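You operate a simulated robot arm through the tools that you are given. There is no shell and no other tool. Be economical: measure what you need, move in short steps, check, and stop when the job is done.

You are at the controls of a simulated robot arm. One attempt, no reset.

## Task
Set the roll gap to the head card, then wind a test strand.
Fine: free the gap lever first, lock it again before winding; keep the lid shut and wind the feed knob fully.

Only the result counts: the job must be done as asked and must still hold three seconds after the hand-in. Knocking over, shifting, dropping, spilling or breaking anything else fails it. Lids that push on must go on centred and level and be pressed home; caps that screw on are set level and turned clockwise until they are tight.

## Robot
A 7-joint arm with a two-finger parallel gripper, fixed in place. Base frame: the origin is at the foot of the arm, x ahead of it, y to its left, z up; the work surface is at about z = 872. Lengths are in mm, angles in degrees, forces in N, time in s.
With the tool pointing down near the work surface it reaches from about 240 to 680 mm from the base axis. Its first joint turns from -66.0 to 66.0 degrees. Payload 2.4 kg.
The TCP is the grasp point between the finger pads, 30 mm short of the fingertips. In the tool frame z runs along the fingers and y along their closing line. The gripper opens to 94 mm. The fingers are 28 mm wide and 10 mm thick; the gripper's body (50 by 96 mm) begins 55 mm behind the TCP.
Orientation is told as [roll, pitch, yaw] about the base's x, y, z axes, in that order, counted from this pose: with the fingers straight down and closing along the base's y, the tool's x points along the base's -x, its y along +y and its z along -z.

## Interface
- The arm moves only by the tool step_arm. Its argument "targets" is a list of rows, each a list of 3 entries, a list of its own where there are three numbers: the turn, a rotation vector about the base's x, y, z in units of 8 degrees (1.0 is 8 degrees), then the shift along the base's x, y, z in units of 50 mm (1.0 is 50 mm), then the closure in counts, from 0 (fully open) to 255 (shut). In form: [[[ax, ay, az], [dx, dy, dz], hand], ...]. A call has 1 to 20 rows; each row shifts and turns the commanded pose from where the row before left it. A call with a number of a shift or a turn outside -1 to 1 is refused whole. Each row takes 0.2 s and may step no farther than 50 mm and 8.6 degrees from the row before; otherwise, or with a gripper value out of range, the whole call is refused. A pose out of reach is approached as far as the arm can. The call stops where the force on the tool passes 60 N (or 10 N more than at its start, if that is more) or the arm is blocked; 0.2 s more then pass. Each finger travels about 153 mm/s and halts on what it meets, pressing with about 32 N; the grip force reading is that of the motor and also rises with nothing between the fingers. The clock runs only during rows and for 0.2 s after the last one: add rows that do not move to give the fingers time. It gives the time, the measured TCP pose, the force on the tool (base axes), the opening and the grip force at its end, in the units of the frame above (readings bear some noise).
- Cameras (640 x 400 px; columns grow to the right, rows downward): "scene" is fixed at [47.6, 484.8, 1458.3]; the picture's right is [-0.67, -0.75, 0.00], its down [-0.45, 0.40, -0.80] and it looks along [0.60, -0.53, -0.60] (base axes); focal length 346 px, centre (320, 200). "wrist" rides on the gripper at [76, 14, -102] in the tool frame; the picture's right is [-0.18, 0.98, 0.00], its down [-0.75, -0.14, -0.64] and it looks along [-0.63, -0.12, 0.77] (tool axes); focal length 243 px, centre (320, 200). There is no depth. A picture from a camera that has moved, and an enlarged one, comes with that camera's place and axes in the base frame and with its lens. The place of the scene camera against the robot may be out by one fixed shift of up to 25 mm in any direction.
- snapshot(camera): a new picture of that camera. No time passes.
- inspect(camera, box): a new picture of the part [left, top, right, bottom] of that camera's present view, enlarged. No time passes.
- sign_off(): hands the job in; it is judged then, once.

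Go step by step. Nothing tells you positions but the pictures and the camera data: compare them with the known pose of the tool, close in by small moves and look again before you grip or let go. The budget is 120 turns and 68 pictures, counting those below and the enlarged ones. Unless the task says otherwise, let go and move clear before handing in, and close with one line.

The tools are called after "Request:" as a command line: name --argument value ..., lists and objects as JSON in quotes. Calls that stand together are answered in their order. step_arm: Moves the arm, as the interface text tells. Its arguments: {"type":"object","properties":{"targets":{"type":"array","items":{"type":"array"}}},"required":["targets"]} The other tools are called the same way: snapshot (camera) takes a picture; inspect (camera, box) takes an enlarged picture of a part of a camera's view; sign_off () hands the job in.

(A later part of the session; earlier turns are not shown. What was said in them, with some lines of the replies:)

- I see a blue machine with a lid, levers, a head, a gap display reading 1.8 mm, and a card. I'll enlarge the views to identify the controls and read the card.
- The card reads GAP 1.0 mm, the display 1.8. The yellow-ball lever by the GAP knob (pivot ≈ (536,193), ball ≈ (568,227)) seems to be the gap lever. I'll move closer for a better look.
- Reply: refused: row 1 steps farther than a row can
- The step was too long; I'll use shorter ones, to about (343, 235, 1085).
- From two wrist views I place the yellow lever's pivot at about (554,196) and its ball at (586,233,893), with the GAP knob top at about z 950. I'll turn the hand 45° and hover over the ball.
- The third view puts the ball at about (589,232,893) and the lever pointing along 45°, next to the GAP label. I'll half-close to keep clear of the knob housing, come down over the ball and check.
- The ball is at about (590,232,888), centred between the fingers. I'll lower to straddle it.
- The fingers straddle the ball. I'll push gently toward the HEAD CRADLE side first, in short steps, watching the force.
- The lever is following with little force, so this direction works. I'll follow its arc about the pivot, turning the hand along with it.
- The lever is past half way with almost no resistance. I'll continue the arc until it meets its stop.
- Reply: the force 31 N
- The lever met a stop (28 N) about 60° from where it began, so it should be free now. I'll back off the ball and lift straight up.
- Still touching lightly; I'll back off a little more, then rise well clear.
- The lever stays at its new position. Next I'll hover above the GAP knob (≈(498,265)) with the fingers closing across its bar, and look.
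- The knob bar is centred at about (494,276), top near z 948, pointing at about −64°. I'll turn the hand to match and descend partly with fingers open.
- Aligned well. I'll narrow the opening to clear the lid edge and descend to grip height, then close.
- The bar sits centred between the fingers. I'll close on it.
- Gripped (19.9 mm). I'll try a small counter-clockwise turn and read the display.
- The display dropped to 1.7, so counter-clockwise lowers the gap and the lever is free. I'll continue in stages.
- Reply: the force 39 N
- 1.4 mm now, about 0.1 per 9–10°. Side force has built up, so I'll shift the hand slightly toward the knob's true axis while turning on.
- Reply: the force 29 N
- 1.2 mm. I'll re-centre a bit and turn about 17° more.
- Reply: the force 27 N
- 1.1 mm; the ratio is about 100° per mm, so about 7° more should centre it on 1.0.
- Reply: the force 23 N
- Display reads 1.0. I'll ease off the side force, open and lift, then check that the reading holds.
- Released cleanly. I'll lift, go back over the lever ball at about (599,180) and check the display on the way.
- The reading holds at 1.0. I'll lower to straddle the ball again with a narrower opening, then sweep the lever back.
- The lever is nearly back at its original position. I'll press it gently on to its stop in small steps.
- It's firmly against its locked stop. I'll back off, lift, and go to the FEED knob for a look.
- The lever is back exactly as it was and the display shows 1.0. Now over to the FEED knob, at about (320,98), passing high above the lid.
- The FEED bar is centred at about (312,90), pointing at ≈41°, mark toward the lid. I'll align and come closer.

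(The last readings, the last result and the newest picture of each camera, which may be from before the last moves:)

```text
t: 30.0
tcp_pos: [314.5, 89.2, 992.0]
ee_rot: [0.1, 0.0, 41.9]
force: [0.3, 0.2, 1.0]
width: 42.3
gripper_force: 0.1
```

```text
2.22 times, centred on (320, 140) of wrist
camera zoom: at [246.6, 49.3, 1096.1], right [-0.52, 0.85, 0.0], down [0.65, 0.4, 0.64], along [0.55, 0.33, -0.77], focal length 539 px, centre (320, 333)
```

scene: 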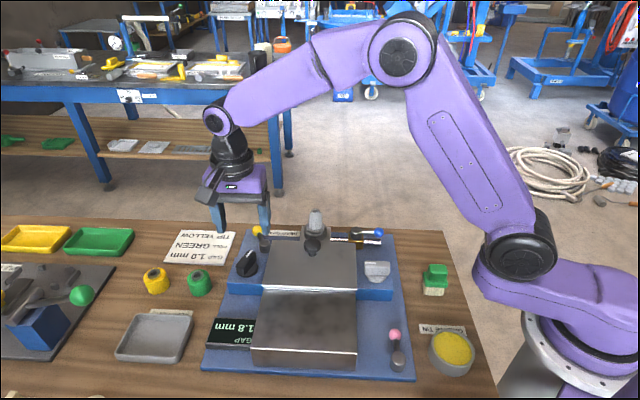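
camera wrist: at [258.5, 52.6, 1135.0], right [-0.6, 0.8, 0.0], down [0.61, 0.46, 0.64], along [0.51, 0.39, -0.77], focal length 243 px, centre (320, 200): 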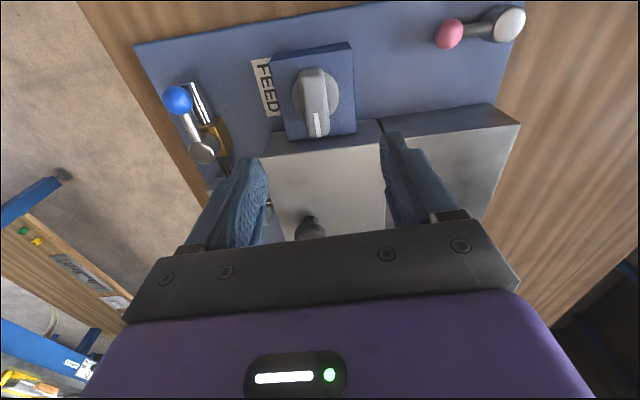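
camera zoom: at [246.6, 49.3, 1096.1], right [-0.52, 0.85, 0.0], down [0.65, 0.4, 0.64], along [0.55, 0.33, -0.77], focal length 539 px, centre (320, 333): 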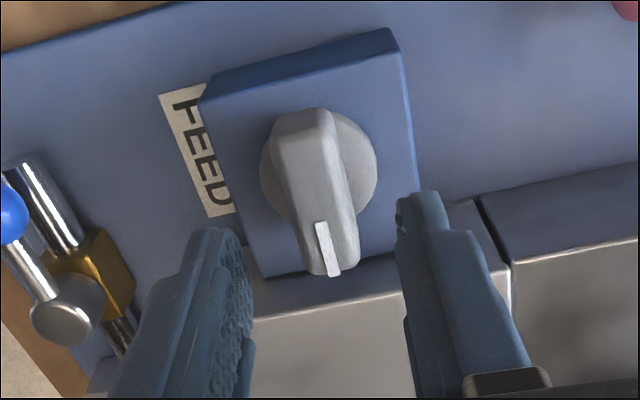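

Now (311,88), bar at 42°. I'll descend to grip height and close on the bar.

Request:
step_arm --targets '[[[0, 0, 0], [-0.07, -0.025, -0.26], 145], [[0, 0, 0], [0, 0, -0.26], 150], [[0, 0, 0], [0, 0, 0], 190], [[0, 0, 0], [0, 0, 0], 230], [[0, 0, 0], [0, 0, 0], 230]]'

Request:
inspect --camera "wrist" --box '[220, 50, 420, 230]'

```text
t: 31.2
tcp_pos: [310.9, 87.4, 966.7]
ee_rot: [0.0, 0.0, 42.0]
force: [14.5, -18.4, -5.8]
width: 22.3
gripper_force: 11.0
```

```text
2.22 times, centred on (320, 140) of wrist
camera zoom: at [243.4, 47.0, 1070.4], right [-0.52, 0.85, 0.0], down [0.65, 0.4, 0.64], along [0.55, 0.33, -0.77], focal length 539 px, centre (320, 333)
```

zoom: 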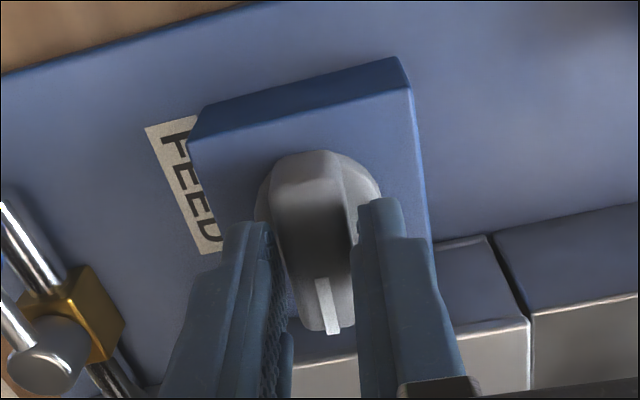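

Gripped with some side load; I'll shift about 2 mm to centre, then try a small clockwise turn.

Request:
step_arm --targets '[[[0, 0, 0], [0.025, -0.032, 0], 230], [[0, 0, 0], [0, 0, 0], 230], [[0, 0, -0.6], [0, 0, 0], 230], [[0, 0, -0.6], [0, 0, 0], 230], [[0, 0, 0], [0, 0, 0], 230]]'

Request:
inspect --camera "wrist" --box '[220, 50, 420, 230]'

```text
t: 32.4
tcp_pos: [311.0, 86.7, 967.2]
ee_rot: [0.0, 0.0, 32.3]
force: [6.4, 1.9, 10.4]
width: 20.0
gripper_force: 45.0
```

```text
2.22 times, centred on (320, 140) of wrist
camera zoom: at [237.9, 58.2, 1070.7], right [-0.37, 0.93, 0.0], down [0.71, 0.28, 0.64], along [0.6, 0.24, -0.77], focal length 539 px, centre (320, 333)
```

zoom: 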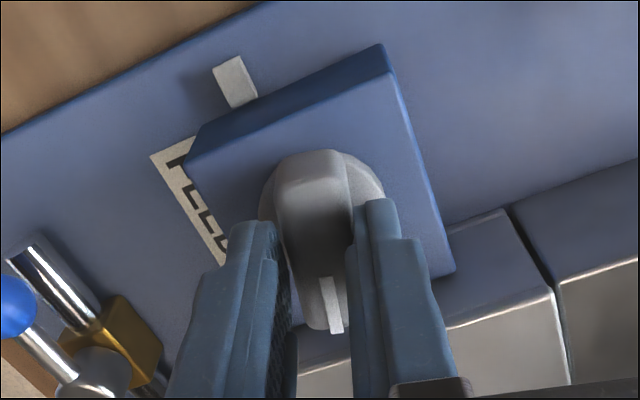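

A white strand piece has emerged beside the FEED housing, so clockwise winds it. I'll continue clockwise.

Request:
step_arm --targets '[[[0, 0, -0.8], [0, 0, 0], 230], [[0, 0, -0.8], [0, 0, 0], 230], [[0, 0, -0.8], [0, 0, 0], 230], [[0, 0, -0.8], [0, 0, 0], 230], [[0, 0, 0], [0, 0, 0], 230]]'

Request:
snapshot --camera "wrist"

```text
t: 33.6
tcp_pos: [310.1, 89.8, 967.4]
ee_rot: [0.1, -0.1, 6.8]
force: [-14.0, 44.1, 12.2]
width: 19.7
gripper_force: 44.6
```

```text
21 pictures are left
camera wrist: at [231.5, 94.2, 1070.5], right [0.07, 1.0, 0.0], down [0.76, -0.05, 0.64], along [0.64, -0.04, -0.77], focal length 243 px, centre (320, 200)
```

wrist: 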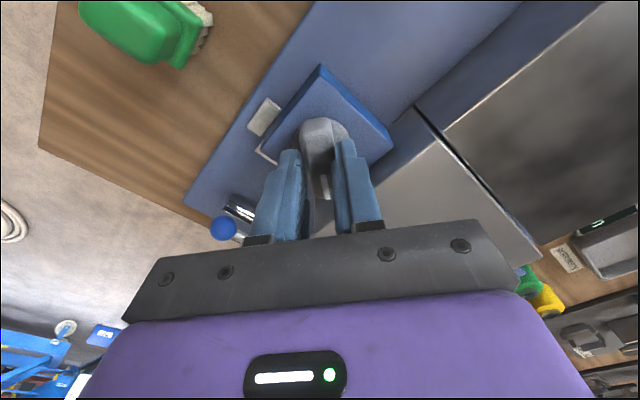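

Side force has built up in +y; I'll shift 3.5 mm that way and continue turning.

Request:
step_arm --targets '[[[0, 0, 0], [-0.02, 0.07, 0], 230], [[0, 0, -0.8], [0, 0.0, 0], 230], [[0, 0, -0.8], [0, 0, 0], 230], [[0, 0, -0.8], [0, 0, 0], 230], [[0, 0, 0], [0, 0, 0], 230]]'

```text
t: 34.8
tcp_pos: [309.6, 90.5, 968.4]
ee_rot: [0.1, -0.1, -12.5]
force: [-6.8, 32.2, -8.1]
width: 19.7
gripper_force: 44.7
```

Request:
step_arm --targets '[[[0, 0, 0], [-0.01, 0.05, 0], 230], [[0, 0, -0.8], [0, 0.0, 0], 230], [[0, 0, -0.8], [0, 0, 0], 230], [[0, 0, -0.8], [0, 0, 0], 230], [[0, 0, 0], [0, 0, 0], 230]]'

Request:
snapshot --camera "wrist"

```text
t: 36.0
tcp_pos: [311.3, 92.6, 966.8]
ee_rot: [0.2, -0.1, -31.8]
force: [16.8, 12.3, -18.8]
width: 19.8
gripper_force: 44.8
```

```text
20 pictures are left
camera wrist: at [252.3, 145.0, 1070.6], right [0.67, 0.74, 0.0], down [0.56, -0.52, 0.64], along [0.48, -0.43, -0.77], focal length 243 px, centre (320, 200)
```

wrist: 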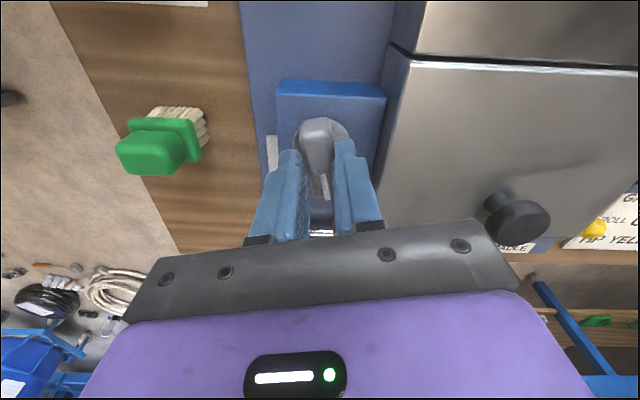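

About 74° turned and still moving freely. Re-centre slightly and continue clockwise.

Request:
step_arm --targets '[[[0, 0, 0], [0.03, 0.02, 0.01], 230], [[0, 0, -0.8], [0.005, 0.005, 0], 230], [[0, 0, -0.8], [0.005, 0.005, 0], 230], [[0, 0, -0.8], [0.005, 0.005, 0], 230], [[0, 0, 0], [0, 0, 0], 230]]'

```text
t: 37.2
tcp_pos: [312.3, 93.7, 967.9]
ee_rot: [-0.1, 0.0, -50.9]
force: [6.8, 15.6, -32.9]
width: 19.9
gripper_force: 45.1
```

Request:
step_arm --targets '[[[0, 0, 0], [0.01, 0.02, -0.03], 230], [[0, 0, -0.8], [0.005, 0.005, 0], 230], [[0, 0, -0.8], [0.005, 0.005, 0], 230], [[0, 0, -0.8], [0.005, 0.005, 0], 230], [[0, 0, 0], [0, 0, 0], 230]]'

Request:
snapshot --camera "wrist"

```text
t: 38.4
tcp_pos: [313.0, 94.7, 966.5]
ee_rot: [0.1, 0.0, -70.2]
force: [6.1, 1.3, 33.5]
width: 20.1
gripper_force: 44.7
```

```text
19 pictures are left
camera wrist: at [300.0, 171.5, 1070.3], right [0.99, 0.16, 0.0], down [0.12, -0.76, 0.64], along [0.11, -0.63, -0.77], focal length 243 px, centre (320, 200)
```

wrist: 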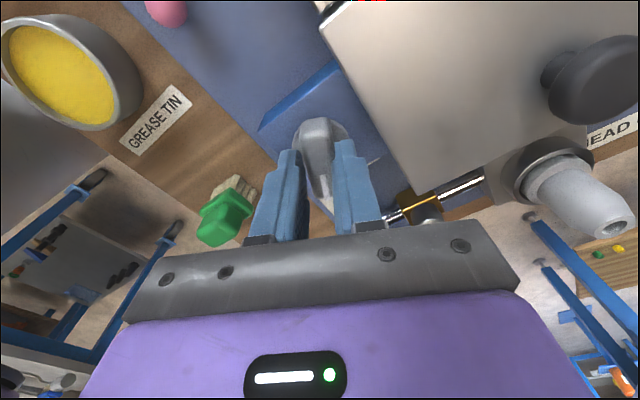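

About 112° so far with the bar still in the grip. Continuing.

Request:
step_arm --targets '[[[0, 0, 0], [0.01, 0, 0.02], 230], [[0, 0, -0.8], [0, 0, 0], 230], [[0, 0, -0.8], [0, 0, 0], 230], [[0, 0, -0.8], [0, 0, 0], 230], [[0, 0, 0], [0, 0, 0], 230]]'

Request:
inspect --camera "wrist" --box '[220, 50, 420, 230]'

```text
t: 39.6
tcp_pos: [316.1, 96.0, 967.4]
ee_rot: [0.2, 0.2, -89.5]
force: [27.9, -8.4, -25.8]
width: 20.0
gripper_force: 45.0
```

```text
2.22 times, centred on (320, 140) of wrist
camera zoom: at [327.6, 171.7, 1070.8], right [0.98, -0.17, 0.0], down [-0.14, -0.76, 0.64], along [-0.11, -0.63, -0.77], focal length 539 px, centre (320, 333)
```

zoom: 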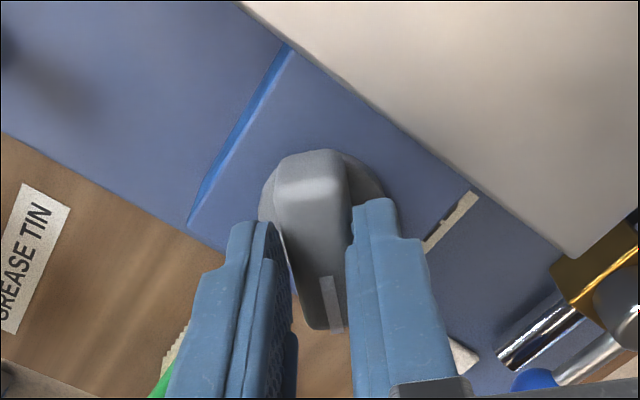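

131° and moving. Shift slightly and continue.

Request:
step_arm --targets '[[[0, 0, 0], [0.045, -0.01, -0.02], 230], [[0, 0, -0.8], [0, 0, 0], 230], [[0, 0, -0.8], [0, 0, 0], 230], [[0, 0, -0.8], [0, 0, 0], 230], [[0, 0, 0], [0, 0, 0], 230]]'

```text
t: 40.8
tcp_pos: [318.0, 94.1, 967.2]
ee_rot: [0.2, 0.2, -108.6]
force: [18.4, -11.3, 31.9]
width: 19.9
gripper_force: 45.2
```

Request:
step_arm --targets '[[[0, 0, 0], [0.025, -0.015, 0.02], 230], [[0, 0, -0.8], [0, 0, 0], 230], [[0, 0, -0.8], [0, 0, 0], 230], [[0, 0, -0.8], [0, 0, 0], 230], [[0, 0, 0], [0, 0, 0], 230]]'

Request:
snapshot --camera "wrist"

```text
t: 42.0
tcp_pos: [319.8, 93.8, 966.0]
ee_rot: [0.0, 0.4, -127.9]
force: [31.5, -10.5, -29.4]
width: 20.3
gripper_force: 45.0
```

```text
17 pictures are left
camera wrist: at [375.4, 145.5, 1070.8], right [0.66, -0.75, 0.0], down [-0.58, -0.51, 0.64], along [-0.48, -0.42, -0.77], focal length 243 px, centre (320, 200)
```

wrist: 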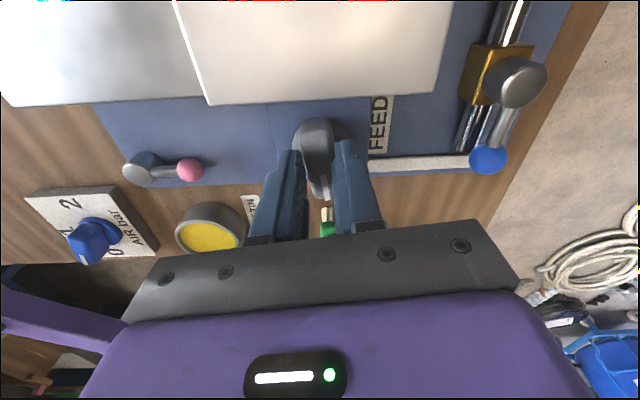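

The white strand has grown longer along the plate's edge, and about 170° is turned. I'll relieve the side force and keep going.

Request:
step_arm --targets '[[[0, 0, 0], [0.05, -0.02, -0.03], 230], [[0, 0, -0.8], [0, 0, 0], 230], [[0, 0, -0.8], [0, 0, 0], 230], [[0, 0, 0], [0, 0, 0], 230]]'

```text
t: 43.0
tcp_pos: [320.4, 92.9, 967.2]
ee_rot: [0.0, 0.2, -140.5]
force: [11.8, -9.0, 32.8]
width: 20.0
gripper_force: 44.9
```

Request:
step_arm --targets '[[[0, 0, 0], [0.015, -0.01, 0.014], 230], [[0, 0, -0.8], [0, 0, 0], 230], [[0, 0, -0.8], [0, 0, 0], 230], [[0, 0, 0], [0, 0, 0], 230]]'

Request:
snapshot --camera "wrist"

```text
t: 44.0
tcp_pos: [321.8, 93.4, 966.0]
ee_rot: [-0.2, -1.1, -153.2]
force: [-18.4, -1.0, -27.3]
width: 20.0
gripper_force: 45.1
out of reach, approached as far as the arm can: row 3
```

```text
16 pictures are left
camera wrist: at [396.7, 114.8, 1068.1], right [0.28, -0.96, 0.0], down [-0.72, -0.21, 0.66], along [-0.63, -0.18, -0.75], focal length 243 px, centre (320, 200)
```

wrist: 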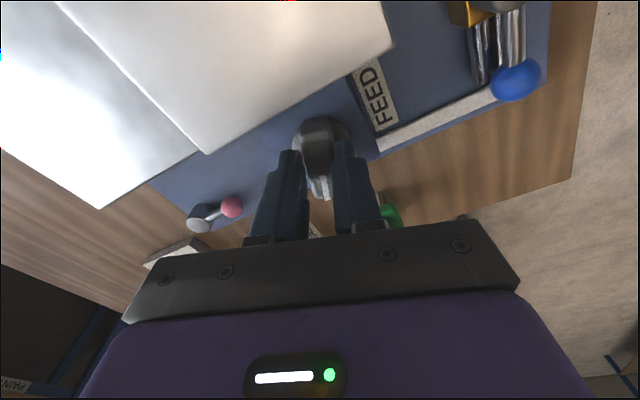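

The wrist has reached its limit after ~195°, with no knob stop yet. I'll release, lift, and turn back by 180° to re-grip.

Request:
step_arm --targets '[[[0, 0, 0], [-0.02, 0, -0.01], 215], [[0, 0, 0], [0, 0, 0], 170], [[0, 0, 0], [0, 0, 0], 145], [[0, 0, 0], [0, 0, 0.5], 145], [[0, 0, 0], [0, 0, 0.6], 145], [[0, 0, 0], [0, 0, 0], 145]]'

Request:
step_arm --targets '[[[0, 0, 1], [0, 0, 0], 145], [[0, 0, 1], [0, 0, 0], 145], [[0, 0, 1], [0, 0, 0], 145], [[0, 0, 1], [0, 0, 0], 145], [[0, 0, 1], [0, 0, 0], 145], [[0, 0, 1], [0, 0, 0], 145], [[0, 0, 1], [0, 0, 0], 145], [[0, 0, 1], [0, 0, 0], 145], [[0, 0, 1], [0, 0, 0], 145], [[0, 0, 1], [0, 0, 0], 145], [[0, 0, 1], [0, 0, 0], 145], [[0, 0, 1], [0, 0, 0], 145], [[0, 0, 1], [0, 0, 0], 145], [[0, 0, 1], [0, 0, 0], 145], [[0, 0, 1], [0, 0, 0], 145], [[0, 0, 1], [0, 0, 0], 145], [[0, 0, 1], [0, 0, 0], 145], [[0, 0, 1], [0, 0, 0], 145], [[0, 0, 1], [0, 0, 0], 145], [[0, 0, 1], [0, 0, 0], 145]]'

Request:
step_arm --targets '[[[0, 0, 1], [-0.1, 0, 0], 145], [[0, 0, 1], [-0.1, 0, 0], 145], [[0, 0, 0.5], [0, 0, 0], 145], [[0, 0, 0], [0, 0, 0], 145]]'

Request:
snapshot --camera "wrist"

Request:
inspect --camera "scene" --box '[300, 190, 460, 310]'

```text
t: 45.4
tcp_pos: [327.4, 94.2, 1023.1]
ee_rot: [-0.1, 0.0, -153.2]
force: [0.2, 0.2, 0.3]
width: 40.4
gripper_force: 0.1
```

```text
t: 49.6
tcp_pos: [326.9, 93.3, 1021.8]
ee_rot: [0.0, 0.0, 7.0]
force: [-0.9, -0.2, 0.0]
width: 40.4
gripper_force: 0.1
```

```text
t: 50.6
tcp_pos: [317.2, 93.3, 1023.1]
ee_rot: [0.0, -0.1, 26.8]
force: [0.0, -0.5, 0.2]
width: 40.3
gripper_force: 0.0
```

```text
15 pictures are left
camera wrist: at [240.9, 72.1, 1126.0], right [-0.28, 0.96, 0.0], down [0.74, 0.21, 0.64], along [0.62, 0.18, -0.77], focal length 243 px, centre (320, 200)
```

wrist: 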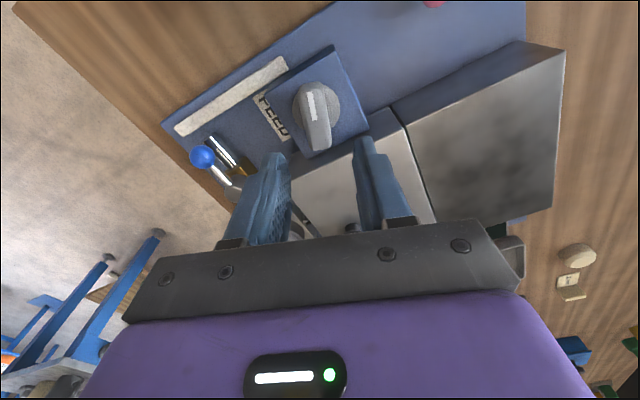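

```text
3.33 times, centred on (380, 250) of scene
camera zoom: at [47.6, 484.8, 1458.3], right [-0.67, -0.75, 0.0], down [-0.45, 0.4, -0.8], along [0.6, -0.53, -0.6], focal length 1155 px, centre (120, 33)
```

zoom: 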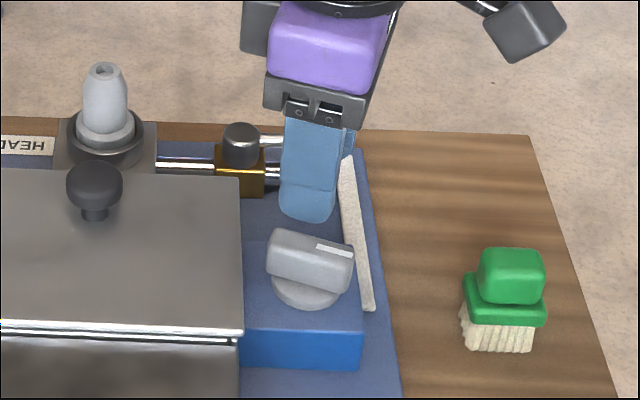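

The strand is visible and the mark now points back toward the base. The bar centre is at about (311,88), direction ≈25°. I'll descend and re-grip.

Request:
step_arm --targets '[[[0, 0, -0.2], [-0.11, -0.11, -0.3], 145], [[0, 0, 0], [0, 0, -0.5], 150], [[0, 0, 0], [0, 0, -0.33], 150], [[0, 0, 0], [0, 0, 0], 200], [[0, 0, 0], [0, 0, 0], 230], [[0, 0, 0], [0, 0, 0], 230]]'

Request:
inspect --camera "wrist" --box '[220, 50, 420, 230]'

```text
t: 52.0
tcp_pos: [310.6, 87.3, 966.1]
ee_rot: [0.0, 0.1, 25.0]
force: [0.5, -1.5, -15.6]
width: 19.9
gripper_force: 45.3
```

```text
2.22 times, centred on (320, 140) of wrist
camera zoom: at [234.8, 68.3, 1069.1], right [-0.25, 0.97, 0.0], down [0.74, 0.19, 0.64], along [0.62, 0.16, -0.77], focal length 539 px, centre (320, 333)
```

zoom: 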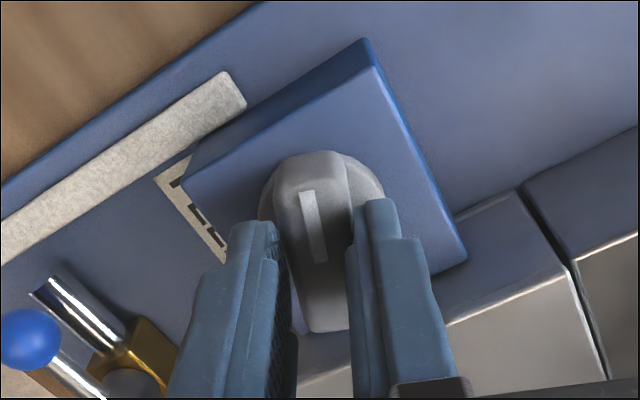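

A clean grip with almost no side force. From the earlier drift the knob's axis is near (315,90.5), so I'll follow a small arc while turning clockwise.

Request:
step_arm --targets '[[[0, 0, -0.8], [-0.004, 0.0116, 0], 230], [[0, 0, -0.8], [-0.004, 0.0116, 0], 230], [[0, 0, -0.8], [-0.004, 0.0116, 0], 230], [[0, 0, -0.8], [-0.004, 0.0116, 0], 230], [[0, 0, -0.8], [-0.004, 0.0116, 0], 230], [[0, 0, 0], [0, 0, 0], 230]]'

```text
t: 53.4
tcp_pos: [314.2, 88.6, 966.9]
ee_rot: [0.0, -0.3, -6.1]
force: [42.1, -42.2, -0.9]
width: 37.2
gripper_force: 45.1
```

The fingers have been forced open to 37 mm, which suggests the knob hit its stop while I kept turning. I'll look before doing anything else.

Request:
inspect --camera "wrist" --box '[220, 50, 420, 230]'

```text
2.22 times, centred on (320, 140) of wrist
camera zoom: at [236.7, 111.4, 1069.3], right [0.29, 0.96, 0.0], down [0.73, -0.22, 0.65], along [0.62, -0.19, -0.76], focal length 539 px, centre (320, 333)
```

zoom: 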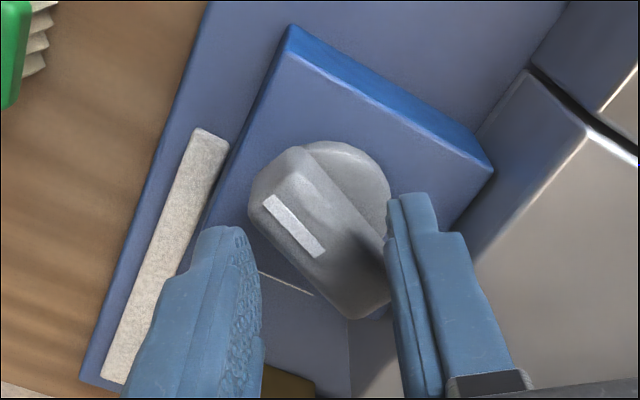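

The bar stopped at roughly 18–25° and the fingers slipped across it. I'll open, turn back and look at the bar.

Request:
step_arm --targets '[[[0, 0, 0], [0, 0, 0], 130], [[0, 0, 0.8], [0.004, -0.0116, 0], 130], [[0, 0, 0.8], [0.004, -0.0116, 0], 130], [[0, 0, 0.8], [0.004, -0.0116, 0], 130], [[0, 0, 0.4], [0.004, -0.0116, 0], 130], [[0, 0, 0], [0, 0, 0], 130]]'

Request:
inspect --camera "wrist" --box '[220, 50, 420, 230]'

```text
t: 54.8
tcp_pos: [309.6, 87.7, 966.2]
ee_rot: [0.0, 0.0, 15.6]
force: [-1.1, -0.1, 0.3]
width: 45.9
gripper_force: 0.0
```

```text
2.22 times, centred on (320, 140) of wrist
camera zoom: at [232.1, 81.8, 1069.2], right [-0.09, 1.0, 0.0], down [0.76, 0.07, 0.64], along [0.64, 0.06, -0.77], focal length 539 px, centre (320, 333)
```

zoom: 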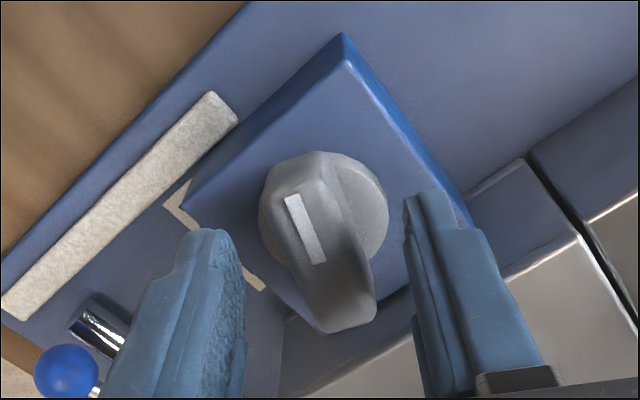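

The bar is still at ≈25°, i.e. it resisted firmly: likely its end stop at about 197°. I'll re-grip squarely and apply a short clockwise turn to confirm.

Request:
step_arm --targets '[[[0, 0, 0.6], [0.01, 0, 0], 145], [[0, 0, 0.55], [0.01, -0.005, 0], 150], [[0, 0, 0], [0, 0, 0], 200], [[0, 0, 0], [0, 0, 0], 230], [[0, 0, 0], [0, 0, 0], 230]]'

Request:
step_arm --targets '[[[0, 0, -0.4], [0, 0.006, 0], 240], [[0, 0, -0.4], [0, 0.006, 0], 240], [[0, 0, 0], [0, 0, 0], 240]]'

Request:
inspect --camera "wrist" --box '[220, 50, 420, 230]'

```text
t: 56.0
tcp_pos: [312.4, 87.4, 966.9]
ee_rot: [-0.1, 0.0, 24.8]
force: [3.5, -6.2, -1.5]
width: 20.0
gripper_force: 44.8
```

```text
t: 56.8
tcp_pos: [311.5, 87.6, 965.9]
ee_rot: [0.0, 0.0, 18.4]
force: [11.4, -14.2, -10.3]
width: 22.2
gripper_force: 44.9
```

```text
2.22 times, centred on (320, 140) of wrist
camera zoom: at [233.8, 77.8, 1069.3], right [-0.14, 0.99, 0.0], down [0.76, 0.1, 0.64], along [0.64, 0.09, -0.77], focal length 539 px, centre (320, 333)
```

zoom: 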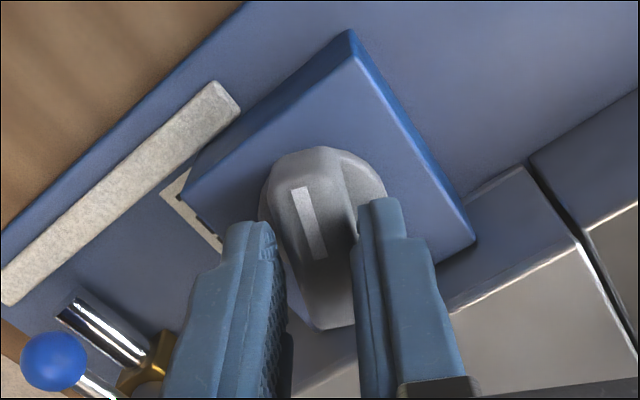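

The fingers twist on the bar (22 mm) while the knob stays put: it's at its end stop, so the strand is fully wound. I'll release, lift clear and check everything.

Request:
step_arm --targets '[[[0, 0, 0], [0, 0, 0], 170], [[0, 0, 0], [0, 0, 0], 140], [[0, 0, 0], [0, 0, 0.5], 140], [[0, 0, 0], [0, 0, 0.9], 140], [[0, 0, 0], [0, 0, 0.9], 100], [[0, 0, 0], [0, -0.5, 0.8], 100], [[0, 0, 0], [0, -0.5, 0.8], 100], [[0, 0, 0], [0, 0, 0], 100]]'

Request:
snapshot --camera "scene"

Request:
inspect --camera "scene" --box '[190, 200, 430, 360]'

Request:
inspect --camera "wrist" --box '[160, 20, 480, 220]'

```text
t: 58.6
tcp_pos: [313.6, 37.7, 1159.4]
ee_rot: [0.0, 0.0, 18.5]
force: [-0.5, 0.2, 0.0]
width: 57.2
gripper_force: 0.1
```

```text
9 pictures are left
```

scene: 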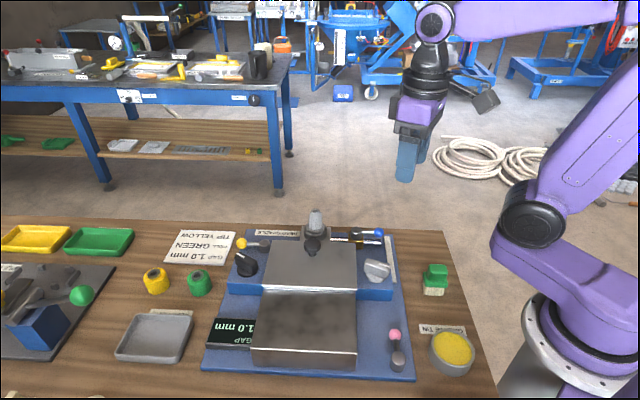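

```text
2.50 times, centred on (310, 280) of scene
camera zoom: at [47.6, 484.8, 1458.3], right [-0.67, -0.75, 0.0], down [-0.45, 0.4, -0.8], along [0.6, -0.53, -0.6], focal length 866 px, centre (345, 0)
```

zoom: 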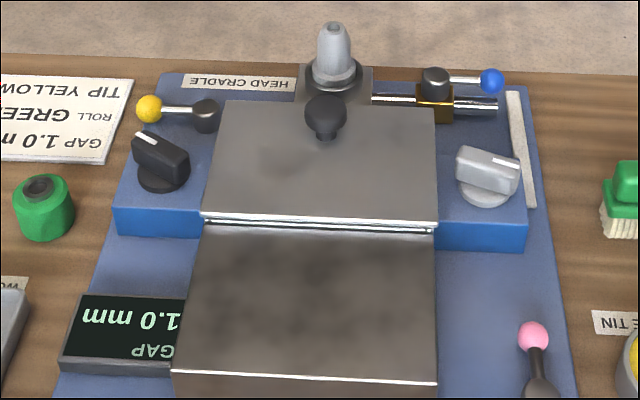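

```text
2.00 times, centred on (320, 120) of wrist
camera zoom: at [234.9, 28.1, 1263.8], right [-0.14, 0.99, 0.0], down [0.76, 0.1, 0.64], along [0.64, 0.09, -0.77], focal length 485 px, centre (320, 360)
```

zoom: 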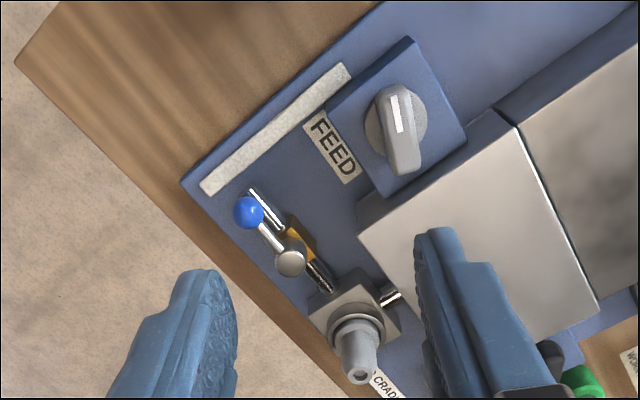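

The display reads 1.0 mm, the gap lever is back on its locked stop and the lid is shut. The feed knob is at its end stop with the strand out, nothing else has moved and the hand is clear, so I'm handing in.

Request:
sign_off

```text
The job is handed in.
```

The job is handed in: the roll gap is set to the card's 1.0 mm, the gap lever is locked again, the lid stayed shut, and the feed knob is wound clockwise to its end stop (about 197°).
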